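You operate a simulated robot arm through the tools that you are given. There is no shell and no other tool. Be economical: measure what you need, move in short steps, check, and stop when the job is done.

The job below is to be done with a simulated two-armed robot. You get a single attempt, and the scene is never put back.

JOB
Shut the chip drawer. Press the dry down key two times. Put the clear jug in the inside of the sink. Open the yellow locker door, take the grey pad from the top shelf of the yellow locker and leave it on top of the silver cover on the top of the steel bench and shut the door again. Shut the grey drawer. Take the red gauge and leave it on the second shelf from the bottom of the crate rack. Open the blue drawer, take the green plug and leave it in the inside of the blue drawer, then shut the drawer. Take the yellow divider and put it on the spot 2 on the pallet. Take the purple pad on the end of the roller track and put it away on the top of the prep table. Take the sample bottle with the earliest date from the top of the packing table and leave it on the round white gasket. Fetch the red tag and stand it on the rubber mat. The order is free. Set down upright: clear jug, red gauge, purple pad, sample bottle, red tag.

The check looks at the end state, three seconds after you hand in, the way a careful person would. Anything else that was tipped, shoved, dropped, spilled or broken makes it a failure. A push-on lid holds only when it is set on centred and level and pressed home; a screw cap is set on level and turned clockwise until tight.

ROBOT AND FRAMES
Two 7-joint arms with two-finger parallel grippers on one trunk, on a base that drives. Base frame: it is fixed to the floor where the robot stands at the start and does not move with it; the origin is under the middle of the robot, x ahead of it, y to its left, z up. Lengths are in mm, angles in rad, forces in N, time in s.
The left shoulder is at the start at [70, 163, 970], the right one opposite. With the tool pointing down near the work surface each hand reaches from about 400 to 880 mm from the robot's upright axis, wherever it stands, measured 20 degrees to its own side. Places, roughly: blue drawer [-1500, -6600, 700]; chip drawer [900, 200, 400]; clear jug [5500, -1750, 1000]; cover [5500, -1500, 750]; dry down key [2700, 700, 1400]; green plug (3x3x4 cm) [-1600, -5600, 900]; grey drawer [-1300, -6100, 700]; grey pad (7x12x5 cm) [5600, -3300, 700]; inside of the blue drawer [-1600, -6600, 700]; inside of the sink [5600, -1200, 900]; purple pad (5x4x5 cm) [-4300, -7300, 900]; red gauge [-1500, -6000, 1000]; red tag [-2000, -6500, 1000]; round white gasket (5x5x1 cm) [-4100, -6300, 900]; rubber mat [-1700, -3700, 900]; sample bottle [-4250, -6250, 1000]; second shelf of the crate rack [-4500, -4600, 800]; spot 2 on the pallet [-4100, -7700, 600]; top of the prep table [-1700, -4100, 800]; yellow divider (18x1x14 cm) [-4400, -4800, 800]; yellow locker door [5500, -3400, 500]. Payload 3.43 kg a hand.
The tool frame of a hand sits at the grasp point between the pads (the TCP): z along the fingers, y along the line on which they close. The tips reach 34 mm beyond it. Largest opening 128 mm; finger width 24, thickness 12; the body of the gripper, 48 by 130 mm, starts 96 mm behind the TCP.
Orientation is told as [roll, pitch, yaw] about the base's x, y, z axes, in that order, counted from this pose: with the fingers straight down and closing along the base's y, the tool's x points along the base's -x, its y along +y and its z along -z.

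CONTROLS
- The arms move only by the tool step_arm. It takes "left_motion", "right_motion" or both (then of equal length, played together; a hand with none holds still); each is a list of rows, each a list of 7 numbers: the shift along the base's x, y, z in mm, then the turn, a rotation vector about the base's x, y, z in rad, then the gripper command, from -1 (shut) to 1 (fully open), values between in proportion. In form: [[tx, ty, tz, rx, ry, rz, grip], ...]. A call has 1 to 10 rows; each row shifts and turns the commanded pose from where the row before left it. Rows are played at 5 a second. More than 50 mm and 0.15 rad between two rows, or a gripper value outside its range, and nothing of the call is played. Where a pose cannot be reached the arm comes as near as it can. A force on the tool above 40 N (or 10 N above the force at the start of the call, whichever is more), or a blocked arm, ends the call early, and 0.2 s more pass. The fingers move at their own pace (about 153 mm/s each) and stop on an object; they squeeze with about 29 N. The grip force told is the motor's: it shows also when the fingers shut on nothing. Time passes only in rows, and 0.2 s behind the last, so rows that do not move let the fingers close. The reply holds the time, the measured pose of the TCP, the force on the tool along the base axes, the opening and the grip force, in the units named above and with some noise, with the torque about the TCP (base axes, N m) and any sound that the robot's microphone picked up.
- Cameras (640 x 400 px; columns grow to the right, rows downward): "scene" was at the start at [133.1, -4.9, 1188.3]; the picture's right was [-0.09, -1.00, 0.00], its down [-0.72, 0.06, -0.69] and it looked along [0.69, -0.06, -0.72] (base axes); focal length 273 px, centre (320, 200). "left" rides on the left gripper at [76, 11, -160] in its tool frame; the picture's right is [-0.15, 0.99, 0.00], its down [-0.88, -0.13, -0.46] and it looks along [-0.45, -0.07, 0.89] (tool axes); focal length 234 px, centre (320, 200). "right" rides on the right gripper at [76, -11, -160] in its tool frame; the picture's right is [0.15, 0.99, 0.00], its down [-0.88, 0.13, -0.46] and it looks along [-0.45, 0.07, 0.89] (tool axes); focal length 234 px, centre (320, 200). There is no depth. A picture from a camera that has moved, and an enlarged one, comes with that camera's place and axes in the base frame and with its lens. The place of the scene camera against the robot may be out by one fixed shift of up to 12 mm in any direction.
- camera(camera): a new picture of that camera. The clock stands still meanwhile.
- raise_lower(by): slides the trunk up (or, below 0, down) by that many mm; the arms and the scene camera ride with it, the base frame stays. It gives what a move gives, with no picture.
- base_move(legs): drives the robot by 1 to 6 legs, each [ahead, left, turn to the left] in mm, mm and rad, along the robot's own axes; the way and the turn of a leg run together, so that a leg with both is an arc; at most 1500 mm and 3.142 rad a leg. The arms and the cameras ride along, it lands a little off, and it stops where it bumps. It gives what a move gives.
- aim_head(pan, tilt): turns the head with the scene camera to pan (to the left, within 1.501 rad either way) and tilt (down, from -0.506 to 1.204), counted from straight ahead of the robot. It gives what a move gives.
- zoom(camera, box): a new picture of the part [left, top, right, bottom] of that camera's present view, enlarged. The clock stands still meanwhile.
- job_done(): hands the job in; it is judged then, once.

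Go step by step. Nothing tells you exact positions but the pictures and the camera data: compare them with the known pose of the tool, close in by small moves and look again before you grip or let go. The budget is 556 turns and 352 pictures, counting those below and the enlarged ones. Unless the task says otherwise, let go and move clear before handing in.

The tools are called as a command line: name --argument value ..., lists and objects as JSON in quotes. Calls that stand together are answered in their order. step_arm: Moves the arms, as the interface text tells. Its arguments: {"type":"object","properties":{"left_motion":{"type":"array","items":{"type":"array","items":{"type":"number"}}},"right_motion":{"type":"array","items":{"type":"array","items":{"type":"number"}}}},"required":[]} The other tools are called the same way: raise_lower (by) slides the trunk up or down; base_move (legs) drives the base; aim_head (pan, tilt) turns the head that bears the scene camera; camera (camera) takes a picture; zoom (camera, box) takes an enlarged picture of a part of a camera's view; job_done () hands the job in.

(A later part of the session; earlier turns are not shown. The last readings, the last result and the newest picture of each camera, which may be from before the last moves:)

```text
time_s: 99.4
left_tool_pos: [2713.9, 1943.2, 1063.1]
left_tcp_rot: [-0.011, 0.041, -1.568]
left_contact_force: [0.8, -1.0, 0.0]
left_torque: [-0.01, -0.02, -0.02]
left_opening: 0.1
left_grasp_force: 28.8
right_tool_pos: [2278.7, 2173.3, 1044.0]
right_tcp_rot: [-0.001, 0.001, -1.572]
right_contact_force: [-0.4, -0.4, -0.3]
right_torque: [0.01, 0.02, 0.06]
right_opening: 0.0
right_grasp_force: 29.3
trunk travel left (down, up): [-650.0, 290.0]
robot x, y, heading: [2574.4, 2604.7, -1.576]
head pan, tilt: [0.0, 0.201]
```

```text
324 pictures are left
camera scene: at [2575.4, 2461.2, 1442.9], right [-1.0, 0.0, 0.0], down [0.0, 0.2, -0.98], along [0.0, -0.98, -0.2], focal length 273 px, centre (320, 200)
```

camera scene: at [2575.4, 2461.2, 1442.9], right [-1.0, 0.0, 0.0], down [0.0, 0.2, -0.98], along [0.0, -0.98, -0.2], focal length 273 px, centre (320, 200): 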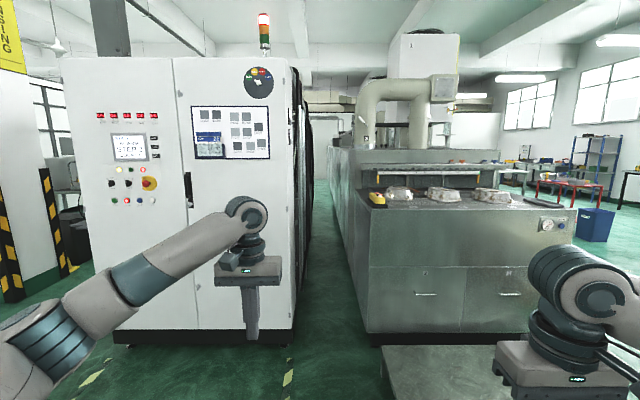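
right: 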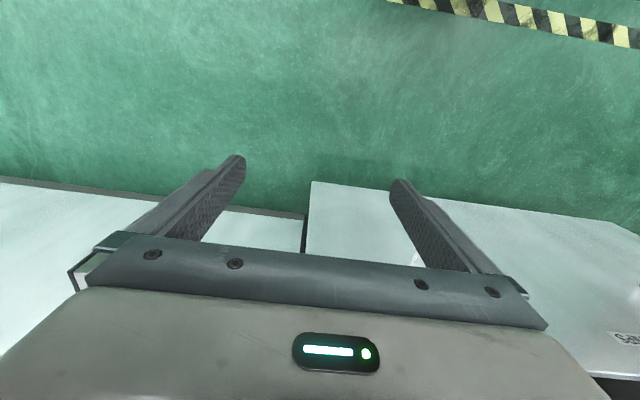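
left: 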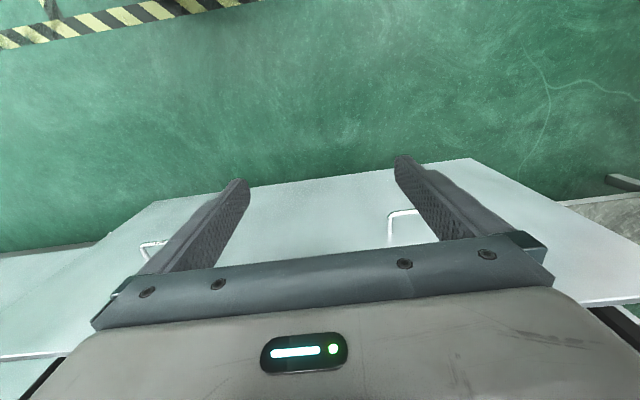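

The displays sit on the cabinet's side face (x≈2775) just behind its front (y≈710). I'll retract the left hand, raise the trunk, and turn the right hand so its fingers point to +x.

step_arm --left_motion '[[0, 40, 0, 0, 0, 0, -1], [0, 40, 0, 0, 0, 0, -1], [0, 40, 0, 0, 0, 0, -1], [0, 40, 0, 0, 0, 0, -1], [0, 40, 0, 0, 0, 0, -1], [0, 0, 0, 0, 0, 0, -1], [0, 0, 0, 0, 0, 0, -1], [0, 0, 0, 0, 0, 0, -1], [0, 0, 0, 0, 0, 0, -1], [0, 0, 0, 0, 0, 0, -1]]' --right_motion '[[0, -25, 15, 0, -0.145, 0, -1], [0, -25, 15, 0, -0.145, 0, -1], [0, -25, 15, 0, -0.145, 0, -1], [0, -25, 15, 0, -0.145, 0, -1], [0, -25, 15, 0, -0.145, 0, -1], [0, -25, 15, 0, -0.145, 0, -1], [0, -20, 15, 0, -0.145, 0, -1], [0, -10, 15, 0, -0.145, 0, -1], [0, 0, 0, 0, -0.145, 0, -1], [0, 0, 0, 0, -0.145, 0, -1]]'

raise_lower --by 180

camera --camera "scene"

camera --camera "right"

```text
time_s: 101.6
left_tool_pos: [2714.7, 2143.8, 1063.4]
left_tcp_rot: [-0.01, 0.041, -1.567]
left_contact_force: [-0.9, -0.6, 0.0]
left_torque: [-0.03, 0.01, 0.01]
left_opening: 0.0
left_grasp_force: 28.5
right_tool_pos: [2279.3, 1992.1, 1166.7]
right_tcp_rot: [1.454, 0.004, -1.573]
right_contact_force: [0.4, -0.2, 0.1]
right_torque: [0.01, -0.01, 0.0]
right_opening: 0.2
right_grasp_force: 29.2
trunk travel left (down, up): [-650.0, 290.0]
robot x, y, heading: [2572.9, 2601.7, -1.573]
head pan, tilt: [0.0, 0.201]
```

```text
time_s: 103.6
left_tool_pos: [2714.5, 2142.2, 1243.8]
left_tcp_rot: [-0.01, 0.041, -1.568]
left_contact_force: [0.7, 0.8, -0.3]
left_torque: [0.0, 0.02, 0.04]
left_opening: 0.1
left_grasp_force: 29.0
right_tool_pos: [2280.8, 1992.5, 1344.3]
right_tcp_rot: [1.45, 0.006, -1.573]
right_contact_force: [0.5, 1.9, 0.2]
right_torque: [0.0, 0.03, -0.01]
right_opening: 0.1
right_grasp_force: 28.7
trunk travel left (down, up): [-830.0, 110.0]
robot x, y, heading: [2573.8, 2600.2, -1.579]
head pan, tilt: [0.0, 0.201]
```

```text
323 pictures are left
camera scene: at [2575.4, 2461.0, 1622.8], right [-1.0, 0.0, 0.0], down [0.0, 0.2, -0.98], along [0.0, -0.98, -0.2], focal length 273 px, centre (320, 200)
```

scene: 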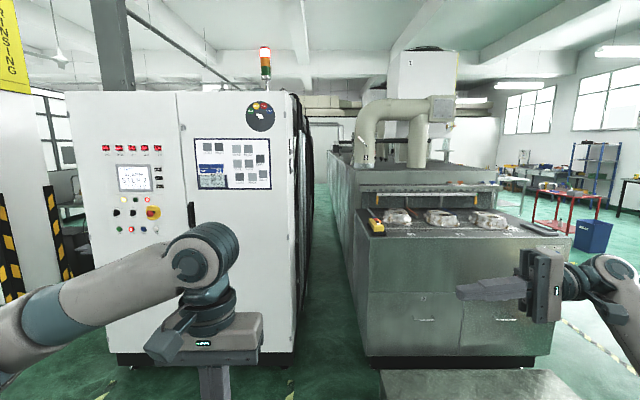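

```text
322 pictures are left
camera right: at [2119.1, 2069.1, 1355.1], right [0.12, 0.14, 0.98], down [-0.44, -0.88, 0.18], along [0.89, -0.45, -0.04], focal length 234 px, centre (320, 200)
```

right: 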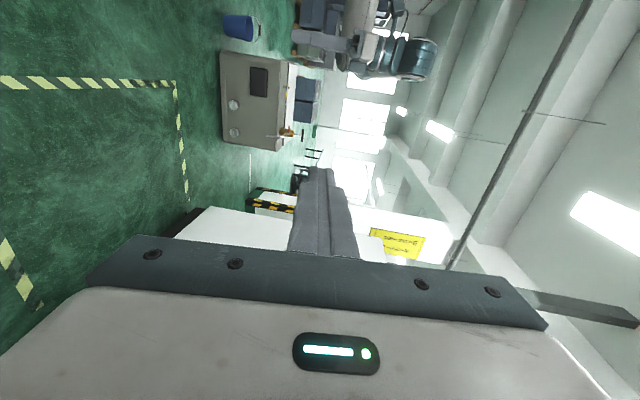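

The right hand is oriented well. I'll drive forward to about (2640, 1550).

base_move --legs '[[1050, 65, 0]]'

camera --camera "right"

aim_head --pan -0.2 --tilt 0.6

camera --camera "scene"

```text
time_s: 109.1
left_tool_pos: [2780.1, 1080.1, 1244.6]
left_tcp_rot: [-0.01, 0.04, -1.565]
left_contact_force: [-0.5, 0.2, 0.5]
left_torque: [0.0, 0.0, 0.02]
left_opening: 0.1
left_grasp_force: 28.5
right_tool_pos: [2343.8, 929.4, 1344.9]
right_tcp_rot: [1.451, 0.002, -1.57]
right_contact_force: [0.7, 0.1, -0.4]
right_torque: [0.03, 0.01, 0.01]
right_opening: 0.1
right_grasp_force: 29.1
trunk travel left (down, up): [-830.0, 110.0]
robot x, y, heading: [2633.5, 1540.4, -1.572]
head pan, tilt: [0.0, 0.201]
```

```text
321 pictures are left
camera right: at [2183.0, 1005.3, 1355.4], right [0.12, 0.14, 0.98], down [-0.44, -0.88, 0.18], along [0.89, -0.45, -0.04], focal length 234 px, centre (320, 200)
```

right: 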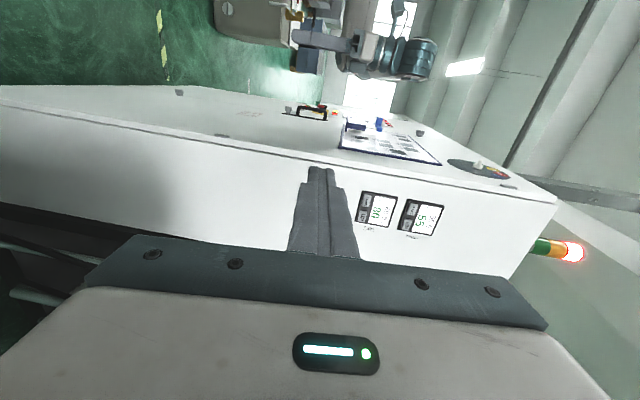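

```text
time_s: 110.0
left_tool_pos: [2777.9, 1080.3, 1243.3]
left_tcp_rot: [-0.012, 0.041, -1.566]
left_contact_force: [0.0, -0.9, 0.3]
left_torque: [0.01, 0.02, -0.02]
left_opening: 0.2
left_grasp_force: 29.4
right_tool_pos: [2343.2, 929.3, 1346.3]
right_tcp_rot: [1.451, 0.005, -1.57]
right_contact_force: [0.7, 0.1, -0.6]
right_torque: [0.0, -0.03, 0.0]
right_opening: 0.0
right_grasp_force: 28.6
trunk travel left (down, up): [-830.0, 110.0]
robot x, y, heading: [2632.0, 1535.9, -1.574]
head pan, tilt: [-0.201, 0.6]
```

```text
320 pictures are left
camera scene: at [2621.0, 1404.0, 1586.2], right [-0.98, 0.2, 0.0], down [0.11, 0.55, -0.83], along [-0.17, -0.81, -0.56], focal length 273 px, centre (320, 200)
```

scene: 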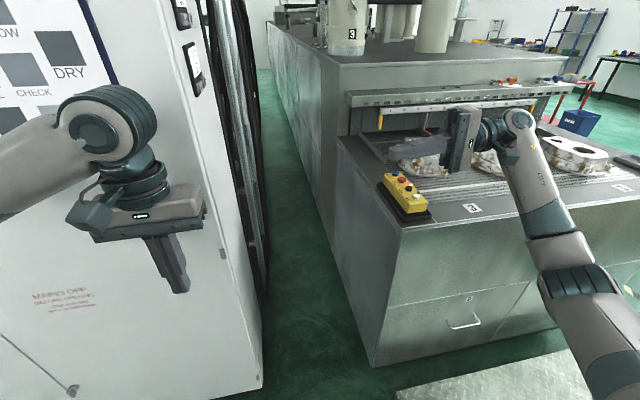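

The displays are at about (2755, 718, 1485). Zooming to see which key is "down".

zoom --camera "right" --box '[340, 170, 460, 250]'

zoom --camera "scene" --box '[150, 0, 230, 110]'

```text
5.00 times, centred on (400, 210) of right
camera zoom: at [2183.0, 1004.8, 1355.3], right [0.12, 0.14, 0.98], down [-0.44, -0.88, 0.18], along [0.89, -0.45, -0.04], focal length 1171 px, centre (-80, 150)
```

zoom: 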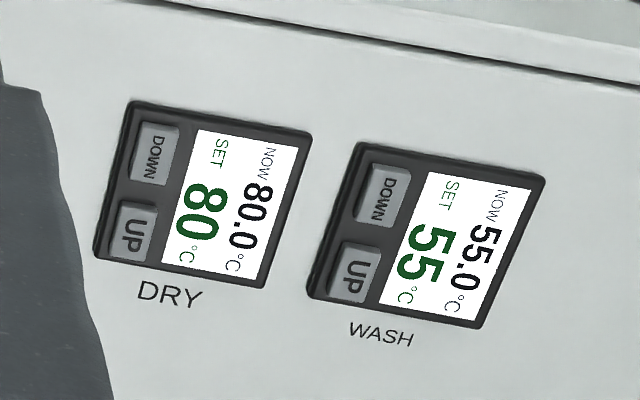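

```text
3.64 times, centred on (190, 55) of scene
camera zoom: at [2621.0, 1404.0, 1586.2], right [-0.98, 0.2, 0.0], down [0.11, 0.55, -0.83], along [-0.17, -0.81, -0.56], focal length 993 px, centre (793, 727)
```

zoom: 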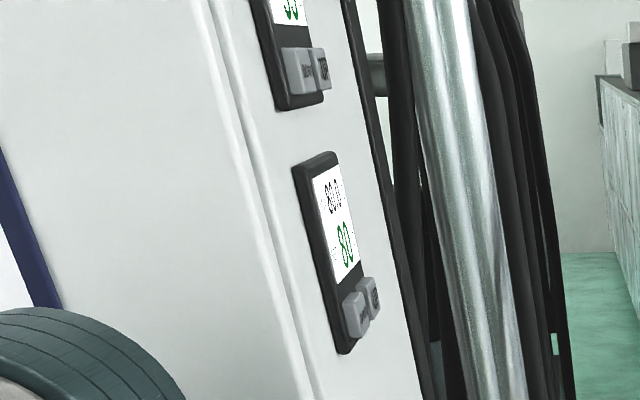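

DOWN on the DRY unit is the nearer key, at about (2750, 741, 1457). I'll drive a bit nearer, then bring the right hand to a standoff in front of it.

base_move --legs '[[130, 60, 0]]'

step_arm --right_motion '[[0, -10, 15, 0, -0.1, 0, -1], [20, -10, 15, 0, 0, 0, -1], [30, -10, 15, 0, 0, 0, -1], [30, -10, 15, 0, 0, 0, -1], [30, -10, 15, 0, 0, 0, -1], [30, -10, 15, 0, 0, 0, -1], [30, 0, 15, 0, 0, 0, -1], [30, 0, 5, 0, 0, 0, -1]]'

camera --camera "right"

```text
time_s: 111.3
left_tool_pos: [2838.4, 952.3, 1243.6]
left_tcp_rot: [-0.01, 0.038, -1.566]
left_contact_force: [0.1, 0.0, 0.9]
left_torque: [-0.06, 0.01, 0.0]
left_opening: 0.0
left_grasp_force: 28.6
right_tool_pos: [2403.9, 802.0, 1345.8]
right_tcp_rot: [1.452, 0.0, -1.57]
right_contact_force: [0.0, 0.6, 0.1]
right_torque: [-0.01, 0.02, 0.01]
right_opening: 0.0
right_grasp_force: 29.3
trunk travel left (down, up): [-830.0, 110.0]
robot x, y, heading: [2696.6, 1409.2, -1.577]
head pan, tilt: [-0.201, 0.6]
```

```text
time_s: 113.1
left_tool_pos: [2840.0, 950.5, 1243.4]
left_tcp_rot: [-0.012, 0.038, -1.565]
left_contact_force: [0.3, -0.2, -0.4]
left_torque: [-0.02, -0.02, 0.0]
left_opening: 0.0
left_grasp_force: 29.2
right_tool_pos: [2605.0, 739.7, 1456.4]
right_tcp_rot: [1.549, 0.004, -1.57]
right_contact_force: [0.5, 0.1, -0.5]
right_torque: [0.04, 0.0, -0.02]
right_opening: 0.0
right_grasp_force: 28.7
trunk travel left (down, up): [-830.0, 110.0]
robot x, y, heading: [2697.4, 1408.0, -1.573]
head pan, tilt: [-0.201, 0.6]
```

```text
317 pictures are left
camera right: at [2444.9, 816.2, 1450.5], right [0.02, 0.14, 0.99], down [-0.45, -0.88, 0.14], along [0.89, -0.45, 0.05], focal length 234 px, centre (320, 200)
```

right: 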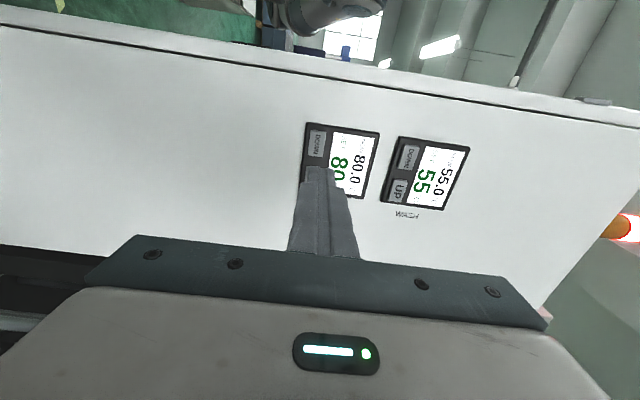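

Aligned with DOWN to within a couple of mm. I'll approach to about 10 mm off.

step_arm --right_motion '[[35, 1, -1, 0, 0, 0, -1], [35, 1, 0, 0, 0, 0, -1], [28, 0, 0, 0, 0, 0, -1]]'

camera --camera "right"

aim_head --pan 0.1 --tilt 0.35

camera --camera "scene"

```text
time_s: 113.9
left_tool_pos: [2838.3, 951.0, 1243.5]
left_tcp_rot: [-0.013, 0.037, -1.566]
left_contact_force: [0.8, 0.3, 0.7]
left_torque: [0.03, 0.02, -0.01]
left_opening: 0.2
left_grasp_force: 29.1
right_tool_pos: [2702.4, 743.6, 1454.2]
right_tcp_rot: [1.549, 0.001, -1.569]
right_contact_force: [0.2, 0.7, 0.3]
right_torque: [0.0, -0.01, 0.01]
right_opening: 0.2
right_grasp_force: 28.8
trunk travel left (down, up): [-830.0, 110.0]
robot x, y, heading: [2696.1, 1408.8, -1.57]
head pan, tilt: [-0.201, 0.6]
```

```text
316 pictures are left
camera right: at [2541.4, 818.3, 1447.9], right [0.02, 0.14, 0.99], down [-0.45, -0.88, 0.14], along [0.89, -0.45, 0.05], focal length 234 px, centre (320, 200)
```

right: 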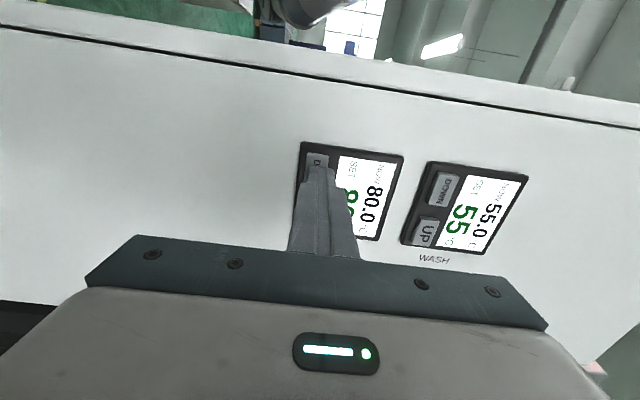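

```text
time_s: 114.7
left_tool_pos: [2838.6, 950.6, 1244.0]
left_tcp_rot: [-0.011, 0.038, -1.566]
left_contact_force: [-0.4, -0.4, 0.1]
left_torque: [-0.01, 0.0, -0.01]
left_opening: 0.0
left_grasp_force: 28.9
right_tool_pos: [2700.8, 742.3, 1453.8]
right_tcp_rot: [1.552, 0.002, -1.568]
right_contact_force: [-0.3, -0.2, 0.4]
right_torque: [0.05, -0.02, 0.0]
right_opening: 0.0
right_grasp_force: 28.9
trunk travel left (down, up): [-830.0, 110.0]
robot x, y, heading: [2695.8, 1411.1, -1.568]
head pan, tilt: [0.099, 0.351]
```

```text
315 pictures are left
camera scene: at [2707.8, 1268.9, 1608.8], right [-1.0, -0.1, 0.0], down [-0.03, 0.34, -0.94], along [0.09, -0.93, -0.34], focal length 273 px, centre (320, 200)
```

scene: 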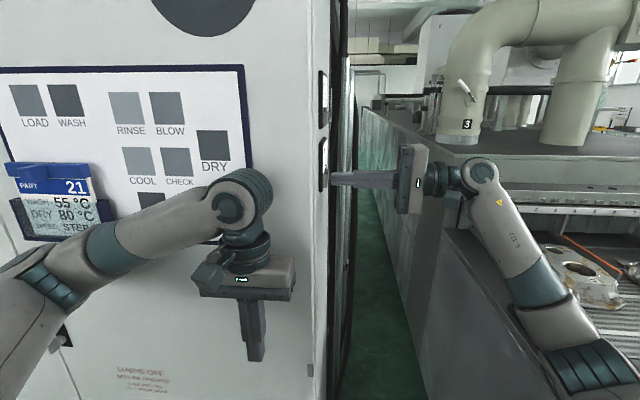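

About 15 mm off the key. Nudging +4 mm in y and pressing in small steps.

step_arm --right_motion '[[4, 4, 0, 0, 0, 0, -1], [5, 0, 0, 0, 0, 0, -1], [4, 0, 0, 0, 0, 0, -1], [3, 0, 0, 0, 0, 0, -1]]'

zoom --camera "right" --box '[270, 120, 430, 260]'

```text
time_s: 115.7
left_tool_pos: [2835.5, 950.7, 1244.2]
left_tcp_rot: [-0.01, 0.038, -1.568]
left_contact_force: [0.1, 0.0, 0.1]
left_torque: [0.01, 0.01, -0.02]
left_opening: 0.0
left_grasp_force: 29.2
right_tool_pos: [2713.6, 745.9, 1454.0]
right_tcp_rot: [1.553, 0.001, -1.57]
right_contact_force: [-11.9, 2.0, -1.6]
right_torque: [0.02, 0.08, 0.07]
right_opening: 0.3
right_grasp_force: 29.1
trunk travel left (down, up): [-830.0, 110.0]
robot x, y, heading: [2695.9, 1409.2, -1.569]
head pan, tilt: [0.099, 0.351]
heard: click
```

```text
2.86 times, centred on (350, 190) of right
camera zoom: at [2552.3, 822.1, 1448.0], right [0.02, 0.14, 0.99], down [-0.45, -0.88, 0.14], along [0.89, -0.45, 0.05], focal length 669 px, centre (234, 229)
```

zoom: 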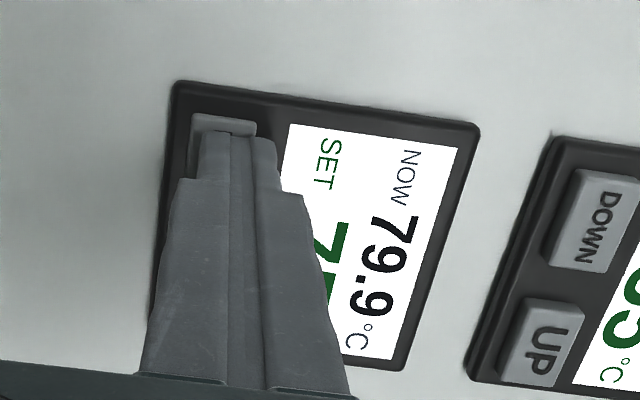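

One click; the set value dropped to 7x. Releasing and pressing once more.

step_arm --right_motion '[[-14, 0, 0, 0, 0, 0, -1], [0, 0, 0, 0, 0, 0, -1]]'

zoom --camera "right" --box '[270, 120, 430, 260]'

```text
time_s: 116.3
left_tool_pos: [2839.2, 950.7, 1243.5]
left_tcp_rot: [-0.01, 0.039, -1.565]
left_contact_force: [-1.2, -0.6, -0.2]
left_torque: [-0.01, 0.0, -0.01]
left_opening: 0.2
left_grasp_force: 29.0
right_tool_pos: [2703.6, 746.6, 1454.3]
right_tcp_rot: [1.551, 0.001, -1.57]
right_contact_force: [-0.2, 0.0, -0.2]
right_torque: [-0.02, 0.01, -0.01]
right_opening: 0.0
right_grasp_force: 29.1
trunk travel left (down, up): [-830.0, 110.0]
robot x, y, heading: [2695.0, 1410.4, -1.571]
head pan, tilt: [0.099, 0.351]
```

```text
2.86 times, centred on (350, 190) of right
camera zoom: at [2542.9, 821.8, 1448.3], right [0.02, 0.14, 0.99], down [-0.45, -0.88, 0.14], along [0.89, -0.45, 0.05], focal length 669 px, centre (234, 229)
```

zoom: 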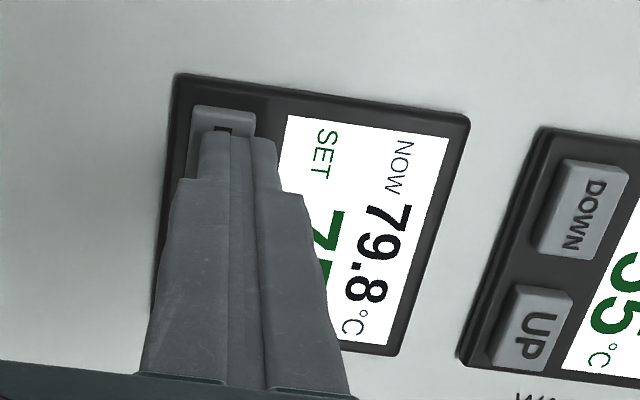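

step_arm --right_motion '[[6, 0, 0, 0, 0, 0, -1], [4, 0, 0, 0, 0, 0, -1], [4, 0, 0, 0, 0, 0, -1]]'

```text
time_s: 117.1
left_tool_pos: [2835.3, 951.2, 1243.4]
left_tcp_rot: [-0.009, 0.04, -1.567]
left_contact_force: [0.5, -0.3, 0.1]
left_torque: [0.02, 0.01, 0.02]
left_opening: 0.2
left_grasp_force: 29.3
right_tool_pos: [2713.2, 745.5, 1455.3]
right_tcp_rot: [1.552, 0.004, -1.571]
right_contact_force: [-13.6, 2.2, -3.9]
right_torque: [0.01, 0.16, 0.1]
right_opening: 0.0
right_grasp_force: 29.3
trunk travel left (down, up): [-830.0, 110.0]
robot x, y, heading: [2691.4, 1409.8, -1.57]
head pan, tilt: [0.099, 0.351]
heard: click
```

Second click. I'll back the finger straight out, move away and read the set value.

step_arm --right_motion '[[-30, 0, 0, 0, 0, 0, -1], [-45, 0, 0, 0, 0, 0, -1], [-45, 0, 0, 0, 0, 0, -1], [-45, 10, 0, 0, 0, 0, -1], [-45, 10, 0, 0, 0, 0, -1], [-45, 10, 0, 0, 0, 0, -1], [-45, 20, 0, 0, 0, 0, -1], [0, 40, 0, 0, 0, 0, -1]]'

zoom --camera "right" --box '[280, 120, 440, 220]'

```text
time_s: 118.9
left_tool_pos: [2838.1, 952.4, 1245.0]
left_tcp_rot: [-0.01, 0.038, -1.564]
left_contact_force: [0.9, 0.3, 0.2]
left_torque: [-0.02, 0.0, 0.01]
left_opening: 0.0
left_grasp_force: 28.9
right_tool_pos: [2417.9, 837.3, 1455.2]
right_tcp_rot: [1.552, 0.0, -1.569]
right_contact_force: [-0.2, -0.3, 0.8]
right_torque: [-0.04, 0.05, -0.04]
right_opening: 0.0
right_grasp_force: 29.2
trunk travel left (down, up): [-830.0, 110.0]
robot x, y, heading: [2695.7, 1408.1, -1.571]
head pan, tilt: [0.099, 0.351]
```

```text
4.00 times, centred on (360, 170) of right
camera zoom: at [2256.7, 913.4, 1448.4], right [0.02, 0.15, 0.99], down [-0.45, -0.88, 0.14], along [0.89, -0.45, 0.05], focal length 937 px, centre (160, 320)
```

zoom: 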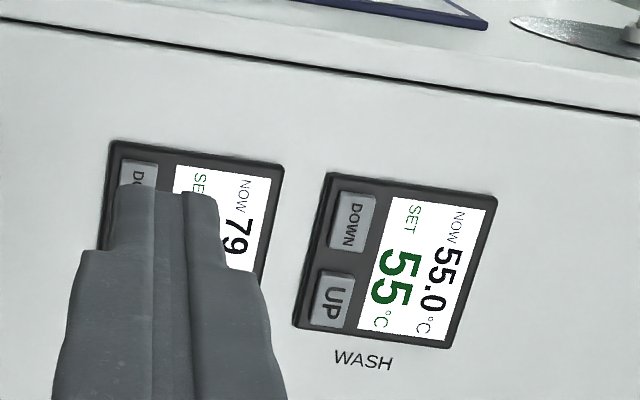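

base_move --legs '[[-350, 0, 0]]'

zoom --camera "right" --box '[280, 140, 440, 240]'

```text
time_s: 121.2
left_tool_pos: [2838.6, 1296.7, 1243.8]
left_tcp_rot: [-0.011, 0.04, -1.567]
left_contact_force: [-0.7, 0.1, -1.3]
left_torque: [0.0, 0.01, -0.01]
left_opening: 0.0
left_grasp_force: 28.7
right_tool_pos: [2418.7, 1181.2, 1453.5]
right_tcp_rot: [1.552, 0.004, -1.57]
right_contact_force: [-1.0, -0.9, 0.4]
right_torque: [0.01, -0.01, 0.03]
right_opening: 0.0
right_grasp_force: 29.2
trunk travel left (down, up): [-830.0, 110.0]
robot x, y, heading: [2695.8, 1756.4, -1.57]
head pan, tilt: [0.099, 0.351]
```

```text
4.00 times, centred on (360, 190) of right
camera zoom: at [2257.6, 1257.4, 1447.2], right [0.02, 0.14, 0.99], down [-0.45, -0.88, 0.14], along [0.89, -0.45, 0.05], focal length 937 px, centre (160, 240)
```

zoom: 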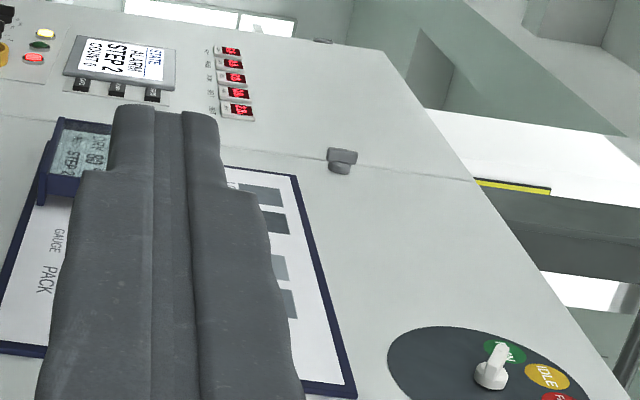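

Both clicks registered separately. Now I'll restore the right hand to pointing down, and look east for the route to the sink area.

step_arm --right_motion '[[0, 10, -10, 0, 0.15, 0, -1], [0, 10, -10, 0, 0.15, 0, -1], [0, 10, -10, 0, 0.15, 0, -1], [0, 10, -10, 0, 0.15, 0, -1], [0, 10, -10, 0, 0.15, 0, -1], [0, 10, -10, 0, 0.15, 0, -1], [0, 10, -10, 0, 0.15, 0, -1], [0, 10, -10, 0, 0.15, 0, -1], [0, 10, -10, 0, 0.15, 0, -1], [0, 10, -10, 0, 0.15, 0, -1]]'

base_move --legs '[[-400, 0, 0.7]]'

aim_head --pan 0 --tilt 0.3

camera --camera "scene"

aim_head --pan 0.9 --tilt 0.4

camera --camera "scene"

```text
time_s: 123.4
left_tool_pos: [2839.6, 1299.6, 1242.9]
left_tcp_rot: [-0.012, 0.037, -1.565]
left_contact_force: [-0.2, -0.9, 0.6]
left_torque: [0.02, 0.01, 0.02]
left_opening: 0.0
left_grasp_force: 28.8
right_tool_pos: [2419.7, 1283.6, 1354.4]
right_tcp_rot: [0.049, 0.0, -1.572]
right_contact_force: [0.2, -0.3, -0.1]
right_torque: [-0.01, 0.01, -0.02]
right_opening: 0.2
right_grasp_force: 29.0
trunk travel left (down, up): [-830.0, 110.0]
robot x, y, heading: [2696.9, 1760.2, -1.57]
head pan, tilt: [0.099, 0.351]
```

```text
time_s: 125.8
left_tool_pos: [2967.2, 1865.4, 1243.2]
left_tcp_rot: [-0.011, 0.04, -0.866]
left_contact_force: [0.3, -1.4, 0.2]
left_torque: [0.02, 0.02, 0.01]
left_opening: 0.0
left_grasp_force: 28.8
right_tool_pos: [2655.6, 1582.5, 1353.1]
right_tcp_rot: [0.051, 0.005, -0.875]
right_contact_force: [0.3, 0.4, 0.4]
right_torque: [-0.01, 0.04, -0.02]
right_opening: 0.0
right_grasp_force: 29.1
trunk travel left (down, up): [-830.0, 110.0]
robot x, y, heading: [2562.4, 2125.9, -0.873]
head pan, tilt: [0.099, 0.351]
```

```text
time_s: 126.5
left_tool_pos: [2966.6, 1865.8, 1243.5]
left_tcp_rot: [-0.01, 0.04, -0.865]
left_contact_force: [0.1, 0.1, 0.2]
left_torque: [0.0, 0.0, -0.02]
left_opening: 0.0
left_grasp_force: 29.4
right_tool_pos: [2655.3, 1584.9, 1354.0]
right_tcp_rot: [0.051, 0.002, -0.874]
right_contact_force: [0.5, -1.1, 0.2]
right_torque: [-0.07, -0.04, 0.0]
right_opening: 0.0
right_grasp_force: 29.5
trunk travel left (down, up): [-830.0, 110.0]
robot x, y, heading: [2559.4, 2128.3, -0.872]
head pan, tilt: [0.0, 0.3]
```

```text
310 pictures are left
camera scene: at [2657.2, 2018.0, 1613.6], right [-0.76, -0.64, 0.0], down [-0.19, 0.23, -0.96], along [0.62, -0.73, -0.3], focal length 273 px, centre (320, 200)
```

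scene: 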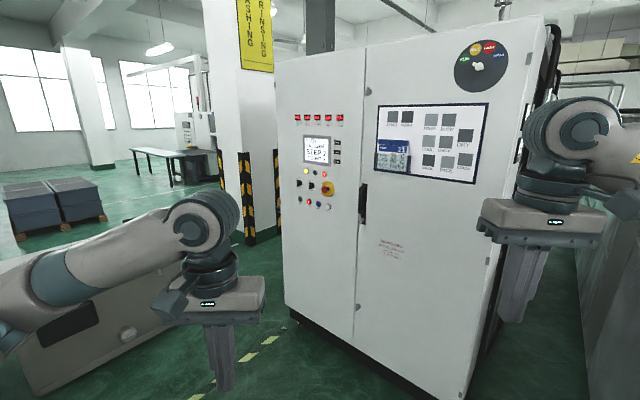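

```text
time_s: 127.7
left_tool_pos: [2967.6, 1867.4, 1243.6]
left_tcp_rot: [-0.011, 0.038, -0.866]
left_contact_force: [-0.2, 0.1, -0.2]
left_torque: [0.01, -0.02, -0.01]
left_opening: 0.0
left_grasp_force: 29.2
right_tool_pos: [2656.6, 1584.6, 1353.6]
right_tcp_rot: [0.053, 0.001, -0.875]
right_contact_force: [-0.3, -0.2, -0.6]
right_torque: [0.0, 0.02, 0.0]
right_opening: 0.0
right_grasp_force: 29.4
trunk travel left (down, up): [-830.0, 110.0]
robot x, y, heading: [2561.2, 2123.1, -0.871]
head pan, tilt: [0.901, 0.4]
```

```text
309 pictures are left
camera scene: at [2689.7, 2091.9, 1604.4], right [0.03, -1.0, 0.0], down [-0.39, -0.01, -0.92], along [0.92, 0.03, -0.39], focal length 273 px, centre (320, 200)
```

scene: 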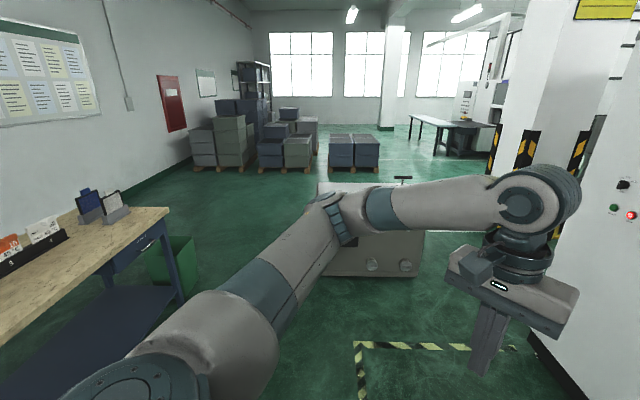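

The way goes between the cabinet's corner (4090,720) and the grey tank's corner (4710,1250). I'll line up with that gap at the current heading and look again.

base_move --legs '[[857, 675, 0]]'

aim_head --pan 0 --tilt 0.5

camera --camera "scene"

```text
time_s: 133.3
left_tool_pos: [4022.8, 1645.3, 1244.1]
left_tcp_rot: [-0.012, 0.038, -0.867]
left_contact_force: [0.1, 0.6, -0.6]
left_torque: [0.0, -0.01, 0.02]
left_opening: 0.0
left_grasp_force: 29.6
right_tool_pos: [3709.4, 1363.9, 1353.5]
right_tcp_rot: [0.053, 0.002, -0.877]
right_contact_force: [-0.4, -0.8, 0.5]
right_torque: [-0.02, -0.05, 0.02]
right_opening: 0.1
right_grasp_force: 29.5
trunk travel left (down, up): [-830.0, 110.0]
robot x, y, heading: [3622.5, 1906.9, -0.877]
head pan, tilt: [0.901, 0.4]
```

```text
time_s: 134.5
left_tool_pos: [4022.5, 1646.2, 1244.0]
left_tcp_rot: [-0.011, 0.039, -0.866]
left_contact_force: [0.0, -1.8, 0.4]
left_torque: [-0.01, -0.02, 0.0]
left_opening: 0.3
left_grasp_force: 28.9
right_tool_pos: [3709.2, 1363.6, 1354.0]
right_tcp_rot: [0.052, 0.001, -0.875]
right_contact_force: [0.5, 1.2, 0.0]
right_torque: [0.0, -0.03, -0.01]
right_opening: 0.0
right_grasp_force: 28.9
trunk travel left (down, up): [-830.0, 110.0]
robot x, y, heading: [3616.5, 1906.4, -0.874]
head pan, tilt: [0.0, 0.499]
```

```text
308 pictures are left
camera scene: at [3711.8, 1799.6, 1595.2], right [-0.77, -0.64, 0.0], down [-0.31, 0.37, -0.88], along [0.56, -0.67, -0.48], focal length 273 px, centre (320, 200)
```

scene: 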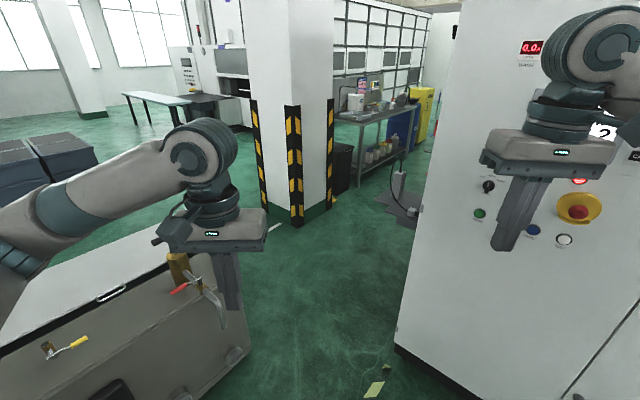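

The gap is about 915 mm; the cabinet is tall, so I'll pull the right elbow in by extending that arm, and bias the path left over the low tank.

step_arm --right_motion '[[39, -16, 0, 0, 0, 0, -1], [39, -16, 0, 0, 0, 0, -1], [39, -16, 0, 0, 0, 0, -1], [39, -16, 0, 0, 0, 0, -1]]'

base_move --legs '[[600, 45, 0], [600, 0, 0], [300, -50, 0]]'

camera --camera "scene"

```text
time_s: 135.5
left_tool_pos: [4026.0, 1645.4, 1242.2]
left_tcp_rot: [-0.012, 0.04, -0.869]
left_contact_force: [0.2, -0.9, -0.5]
left_torque: [0.04, 0.06, 0.01]
left_opening: 0.1
left_grasp_force: 29.5
right_tool_pos: [3868.9, 1299.9, 1351.6]
right_tcp_rot: [0.051, 0.006, -0.877]
right_contact_force: [-0.5, 0.1, -0.1]
right_torque: [0.01, 0.0, 0.03]
right_opening: 0.0
right_grasp_force: 28.8
trunk travel left (down, up): [-830.0, 110.0]
robot x, y, heading: [3616.5, 1905.0, -0.871]
head pan, tilt: [0.0, 0.499]
```

```text
time_s: 138.8
left_tool_pos: [4421.4, 1250.0, 1251.3]
left_tcp_rot: [-0.02, 0.022, -0.88]
left_contact_force: [0.5, 0.2, 0.1]
left_torque: [0.02, 0.04, 0.01]
left_opening: 0.3
left_grasp_force: 28.9
right_tool_pos: [4258.4, 905.2, 1364.8]
right_tcp_rot: [0.045, -0.01, -0.897]
right_contact_force: [-0.1, -0.8, 0.4]
right_torque: [0.07, 0.01, 0.03]
right_opening: 0.0
right_grasp_force: 29.5
trunk travel left (down, up): [-830.0, 110.0]
robot x, y, heading: [4026.5, 1492.0, -0.889]
head pan, tilt: [0.0, 0.499]
stopped in leg 1: the robot was blocked; the commanded pose is now the measured one
```

```text
307 pictures are left
camera scene: at [4111.2, 1414.1, 1598.2], right [-0.77, -0.63, 0.01], down [-0.3, 0.35, -0.89], along [0.56, -0.69, -0.46], focal length 273 px, centre (320, 200)
```

scene: 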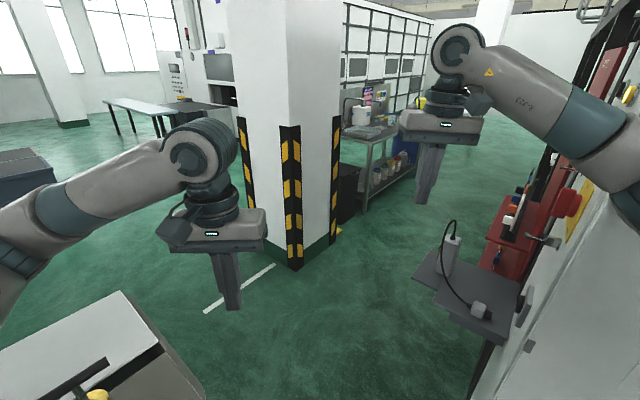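

Blocked. I'll look to the right to see what the arm touched.

aim_head --pan -1.1 --tilt 0.6

camera --camera "scene"

aim_head --pan 0.9 --tilt 0.9

camera --camera "scene"

```text
time_s: 140.1
left_tool_pos: [4419.0, 1251.3, 1251.2]
left_tcp_rot: [-0.019, 0.019, -0.875]
left_contact_force: [0.5, 0.9, -0.2]
left_torque: [-0.03, 0.02, 0.01]
left_opening: 0.0
left_grasp_force: 29.5
right_tool_pos: [4256.8, 906.7, 1363.0]
right_tcp_rot: [0.044, -0.01, -0.889]
right_contact_force: [0.2, -0.3, 0.3]
right_torque: [-0.02, 0.01, 0.05]
right_opening: 0.1
right_grasp_force: 29.1
trunk travel left (down, up): [-830.0, 110.0]
robot x, y, heading: [4024.6, 1488.7, -0.879]
head pan, tilt: [-1.1, 0.6]
```

```text
306 pictures are left
camera scene: at [4014.6, 1403.8, 1588.3], right [-0.92, 0.4, -0.02], down [0.23, 0.5, -0.83], along [-0.32, -0.77, -0.55], focal length 273 px, centre (320, 200)
```

scene: 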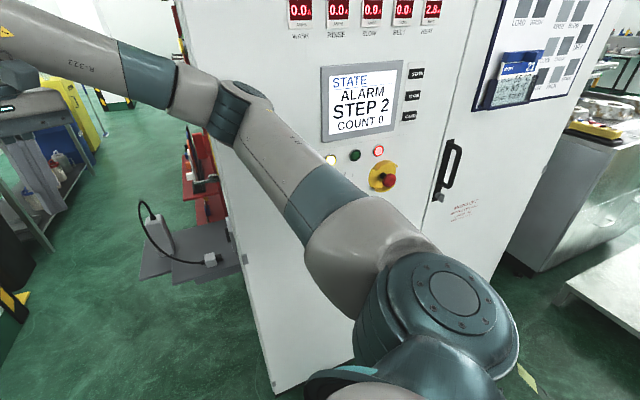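

```text
time_s: 142.0
left_tool_pos: [4419.7, 1250.7, 1252.2]
left_tcp_rot: [-0.02, 0.018, -0.876]
left_contact_force: [-0.2, -0.1, -0.5]
left_torque: [0.04, -0.02, 0.03]
left_opening: 0.1
left_grasp_force: 29.2
right_tool_pos: [4257.4, 907.6, 1363.9]
right_tcp_rot: [0.046, -0.009, -0.891]
right_contact_force: [-0.2, 0.2, -0.6]
right_torque: [0.03, 0.0, -0.02]
right_opening: 0.1
right_grasp_force: 29.0
trunk travel left (down, up): [-830.0, 110.0]
robot x, y, heading: [4025.6, 1490.8, -0.881]
head pan, tilt: [0.901, 0.901]
```

```text
305 pictures are left
camera scene: at [4125.8, 1485.7, 1562.6], right [0.02, -1.0, 0.02], down [-0.78, -0.03, -0.63], along [0.63, 0.0, -0.78], focal length 273 px, centre (320, 200)
```

scene: 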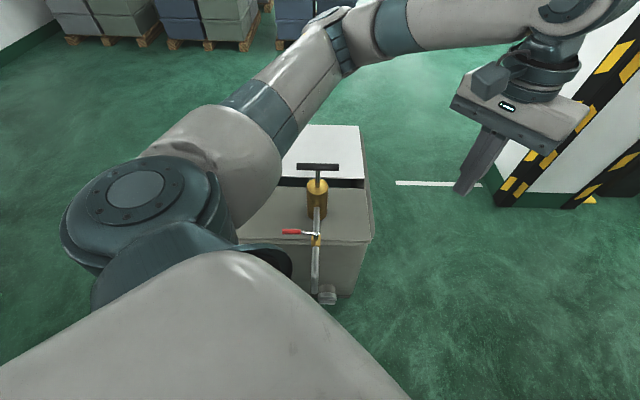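

The right elbow rests on the cabinet's left edge. I'll back off, straighten the right arm further forward so its elbow comes in, and shift the path left.

base_move --legs '[[-200, 30, 0]]'

step_arm --right_motion '[[32, -22, 10, 0, 0, 0, -1], [32, -22, 10, 0, 0, 0, -1], [32, -22, 10, 0, 0, 0, -1], [32, -22, 10, 0, 0, 0, -1], [32, -22, 10, 0, 0, 0, -1]]'

aim_head --pan -0.9 --tilt 0.7

camera --camera "scene"

```text
time_s: 143.6
left_tool_pos: [4328.1, 1397.3, 1243.0]
left_tcp_rot: [-0.012, 0.042, -0.875]
left_contact_force: [-0.4, -0.1, 1.0]
left_torque: [0.07, -0.02, 0.0]
left_opening: 0.0
left_grasp_force: 29.2
right_tool_pos: [4167.2, 1051.4, 1348.9]
right_tcp_rot: [0.052, 0.014, -0.888]
right_contact_force: [-0.2, -0.3, -0.4]
right_torque: [0.06, 0.03, 0.0]
right_opening: 0.0
right_grasp_force: 29.0
trunk travel left (down, up): [-830.0, 110.0]
robot x, y, heading: [3923.1, 1661.5, -0.881]
head pan, tilt: [0.901, 0.901]
```

```text
time_s: 144.8
left_tool_pos: [4328.9, 1400.9, 1243.0]
left_tcp_rot: [-0.011, 0.041, -0.874]
left_contact_force: [-0.6, 0.6, 0.3]
left_torque: [0.0, 0.03, -0.01]
left_opening: 0.0
left_grasp_force: 29.2
right_tool_pos: [4310.0, 965.9, 1387.7]
right_tcp_rot: [0.05, 0.009, -0.886]
right_contact_force: [-0.4, -0.2, 0.2]
right_torque: [0.01, -0.01, -0.02]
right_opening: 0.1
right_grasp_force: 28.8
right hand out of reach, approached as far as the arm can: row 5
trunk travel left (down, up): [-830.0, 110.0]
robot x, y, heading: [3922.5, 1664.3, -0.878]
head pan, tilt: [0.901, 0.901]
```

```text
time_s: 146.6
left_tool_pos: [4326.3, 1400.8, 1243.7]
left_tcp_rot: [-0.012, 0.038, -0.875]
left_contact_force: [-0.2, -0.5, -0.4]
left_torque: [-0.02, 0.02, -0.01]
left_opening: 0.2
left_grasp_force: 29.1
right_tool_pos: [4305.6, 966.6, 1386.3]
right_tcp_rot: [0.051, 0.009, -0.887]
right_contact_force: [1.2, -0.2, 0.0]
right_torque: [0.0, -0.02, 0.01]
right_opening: 0.0
right_grasp_force: 29.8
trunk travel left (down, up): [-830.0, 110.0]
robot x, y, heading: [3923.8, 1661.9, -0.876]
head pan, tilt: [-0.901, 0.7]
```

```text
304 pictures are left
camera scene: at [3941.2, 1543.3, 1577.5], right [-0.98, 0.21, 0.0], down [0.13, 0.63, -0.76], along [-0.16, -0.75, -0.64], focal length 273 px, centre (320, 200)
```

scene: 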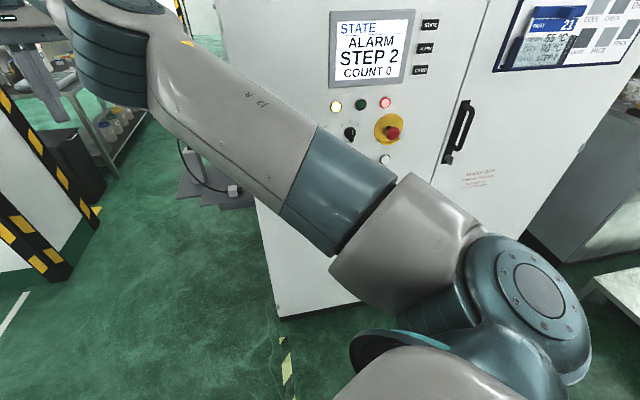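

The right elbow is in now. Driving through the gap.

base_move --legs '[[500, -45, 0], [550, 0, 0]]'

aim_head --pan -0.4 --tilt 0.4

camera --camera "scene"

```text
time_s: 152.3
left_tool_pos: [4962.5, 568.5, 1243.7]
left_tcp_rot: [-0.01, 0.037, -0.87]
left_contact_force: [-0.5, 0.1, 0.2]
left_torque: [-0.04, 0.02, -0.02]
left_opening: 0.0
left_grasp_force: 28.7
right_tool_pos: [4944.3, 133.9, 1386.2]
right_tcp_rot: [0.052, 0.008, -0.884]
right_contact_force: [-0.9, 0.2, 0.6]
right_torque: [-0.01, 0.0, 0.01]
right_opening: 0.0
right_grasp_force: 29.7
trunk travel left (down, up): [-830.0, 110.0]
robot x, y, heading: [4558.3, 831.5, -0.875]
head pan, tilt: [-0.901, 0.7]
```

```text
time_s: 153.3
left_tool_pos: [4962.9, 569.2, 1243.6]
left_tcp_rot: [-0.012, 0.037, -0.869]
left_contact_force: [-0.7, -0.7, 0.6]
left_torque: [-0.01, -0.05, 0.01]
left_opening: 0.0
left_grasp_force: 29.1
right_tool_pos: [4945.7, 132.8, 1385.0]
right_tcp_rot: [0.054, 0.011, -0.881]
right_contact_force: [-0.4, -0.5, -0.5]
right_torque: [0.06, 0.03, -0.01]
right_opening: 0.0
right_grasp_force: 28.8
trunk travel left (down, up): [-830.0, 110.0]
robot x, y, heading: [4555.9, 825.5, -0.877]
head pan, tilt: [-0.4, 0.4]
```

```text
303 pictures are left
camera scene: at [4620.8, 703.5, 1604.3], right [-0.96, -0.29, 0.0], down [-0.11, 0.37, -0.92], along [0.27, -0.88, -0.39], focal length 273 px, centre (320, 200)
```

scene: 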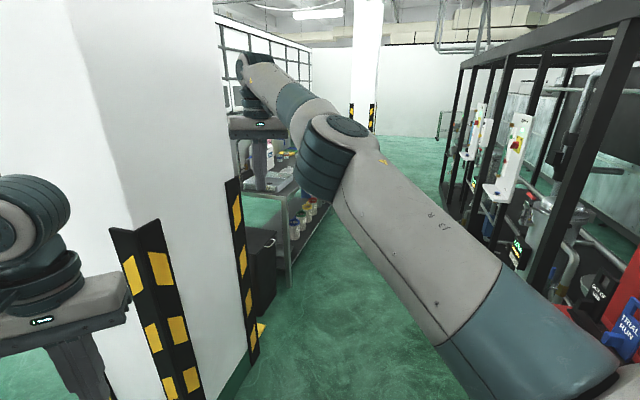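

The pillar is on my left and the aisle runs at x≈4300–5300. I'll turn to face -y and strafe to the aisle's middle.

base_move --legs '[[0, 0, -0.7], [100, 150, 0]]'

aim_head --pan 0.1 --tilt 0.4

camera --camera "scene"

```text
time_s: 156.6
left_tool_pos: [4847.7, 272.9, 1245.1]
left_tcp_rot: [-0.008, 0.037, -1.568]
left_contact_force: [-0.1, -0.4, -0.1]
left_torque: [0.0, -0.07, -0.03]
left_opening: 0.0
left_grasp_force: 29.1
right_tool_pos: [4553.3, -50.1, 1387.8]
right_tcp_rot: [0.053, 0.01, -1.582]
right_contact_force: [-0.6, 0.4, -0.4]
right_torque: [0.0, -0.07, 0.03]
right_opening: 0.1
right_grasp_force: 29.3
trunk travel left (down, up): [-830.0, 110.0]
robot x, y, heading: [4708.1, 731.0, -1.569]
head pan, tilt: [-0.4, 0.4]
```

```text
time_s: 157.6
left_tool_pos: [4849.6, 269.9, 1242.6]
left_tcp_rot: [-0.011, 0.038, -1.569]
left_contact_force: [-0.5, -0.6, 0.6]
left_torque: [0.02, -0.01, -0.01]
left_opening: 0.0
left_grasp_force: 28.9
right_tool_pos: [4555.8, -52.0, 1387.1]
right_tcp_rot: [0.052, 0.01, -1.582]
right_contact_force: [0.2, 0.5, 0.0]
right_torque: [-0.01, 0.01, 0.01]
right_opening: 0.0
right_grasp_force: 28.5
trunk travel left (down, up): [-830.0, 110.0]
robot x, y, heading: [4706.9, 733.7, -1.568]
head pan, tilt: [0.099, 0.4]
```

```text
302 pictures are left
camera scene: at [4720.2, 588.8, 1604.3], right [-1.0, -0.1, 0.0], down [-0.04, 0.39, -0.92], along [0.09, -0.92, -0.39], focal length 273 px, centre (320, 200)
```

scene: 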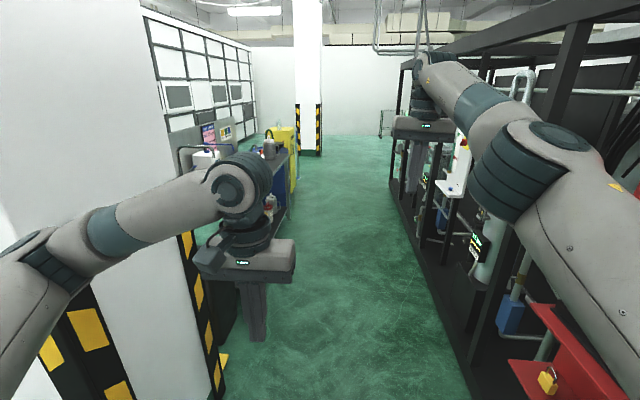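

The aisle is clear from x≈3970 to 5400. I'll retract the right arm, drive to y≈-1300 and turn to face the bench.

step_arm --right_motion '[[-20, 40, -10, 0, 0, 0, -1], [-20, 40, -10, 0, 0, 0, -1], [-20, 40, -10, 0, 0, 0, -1], [-20, 40, -10, 0, 0, 0, -1], [-20, 40, -10, 0, 0, 0, -1], [0, 40, -10, 0, 0, 0, -1], [0, 40, -10, 0, 0, 0, -1], [0, 40, -10, 0, 0, 0, -1]]'

base_move --legs '[[1500, 0, 0], [580, 0, 0], [0, 0, 1.57]]'

aim_head --pan 0 --tilt 0.6

camera --camera "scene"

```text
time_s: 159.4
left_tool_pos: [4848.4, 271.6, 1243.4]
left_tcp_rot: [-0.012, 0.038, -1.568]
left_contact_force: [0.2, 0.1, -0.2]
left_torque: [0.01, -0.01, -0.01]
left_opening: 0.0
left_grasp_force: 29.2
right_tool_pos: [4453.9, 270.3, 1307.7]
right_tcp_rot: [0.051, 0.009, -1.582]
right_contact_force: [0.4, 0.8, 0.0]
right_torque: [0.01, -0.01, 0.01]
right_opening: 0.0
right_grasp_force: 29.0
trunk travel left (down, up): [-830.0, 110.0]
robot x, y, heading: [4708.7, 728.4, -1.572]
head pan, tilt: [0.099, 0.4]
```

```text
time_s: 173.4
left_tool_pos: [5168.2, -1190.7, 1244.2]
left_tcp_rot: [-0.01, 0.038, -0.003]
left_contact_force: [-0.6, 1.0, 0.8]
left_torque: [-0.01, 0.01, 0.0]
left_opening: 0.0
left_grasp_force: 29.2
right_tool_pos: [5166.5, -1583.0, 1305.7]
right_tcp_rot: [0.051, 0.012, -0.015]
right_contact_force: [0.1, 0.0, 1.1]
right_torque: [-0.03, 0.0, -0.01]
right_opening: 0.0
right_grasp_force: 29.2
trunk travel left (down, up): [-830.0, 110.0]
robot x, y, heading: [4711.5, -1331.9, -0.008]
head pan, tilt: [0.099, 0.4]
```

```text
time_s: 174.2
left_tool_pos: [5165.9, -1190.6, 1242.7]
left_tcp_rot: [-0.012, 0.037, -0.001]
left_contact_force: [0.0, -0.4, 0.2]
left_torque: [0.02, 0.01, -0.02]
left_opening: 0.0
left_grasp_force: 29.2
right_tool_pos: [5166.8, -1583.7, 1305.9]
right_tcp_rot: [0.052, 0.01, -0.015]
right_contact_force: [1.0, -0.3, 0.2]
right_torque: [0.0, 0.02, -0.01]
right_opening: 0.0
right_grasp_force: 29.2
trunk travel left (down, up): [-830.0, 110.0]
robot x, y, heading: [4705.4, -1331.1, -0.003]
head pan, tilt: [0.0, 0.6]
```

```text
301 pictures are left
camera scene: at [4849.3, -1328.2, 1586.2], right [-0.01, -1.0, 0.0], down [-0.56, 0.0, -0.83], along [0.83, -0.01, -0.56], focal length 273 px, centre (320, 200)
```

scene: 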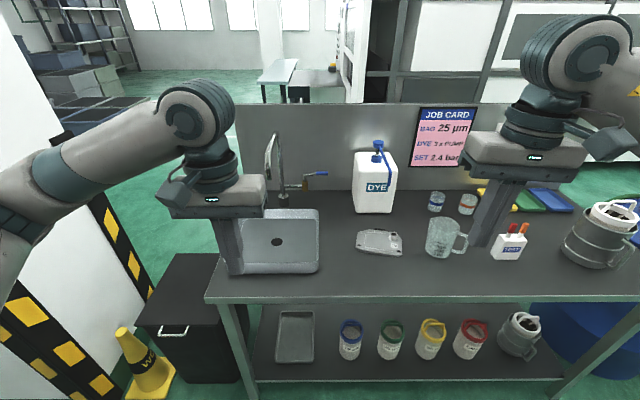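

I see the steel bench: the sink at left, the silver cover in the middle and the clear jug right of it. Zooming in for details.

zoom --camera "scene" --box '[340, 180, 500, 280]'

zoom --camera "scene" --box '[200, 130, 400, 290]'

```text
4.00 times, centred on (420, 230) of scene
camera zoom: at [4849.3, -1328.2, 1586.2], right [-0.01, -1.0, 0.0], down [-0.56, 0.0, -0.83], along [0.83, -0.01, -0.56], focal length 1093 px, centre (-80, 80)
```

zoom: 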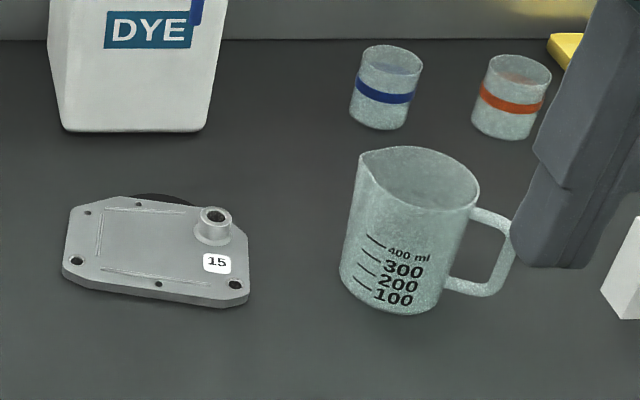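

```text
2.50 times, centred on (300, 210) of scene
camera zoom: at [4849.3, -1328.2, 1586.2], right [-0.01, -1.0, 0.0], down [-0.56, 0.0, -0.83], along [0.83, -0.01, -0.56], focal length 683 px, centre (370, 175)
```

zoom: 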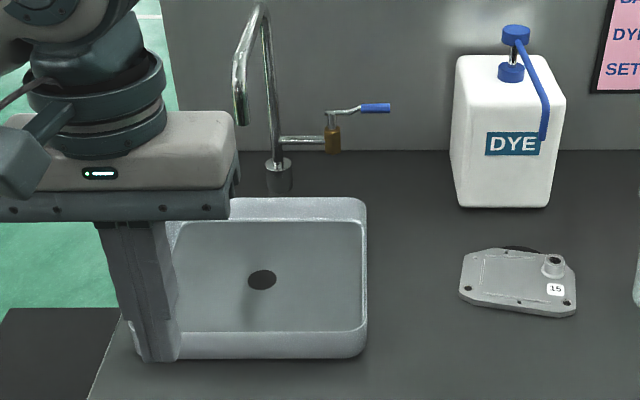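

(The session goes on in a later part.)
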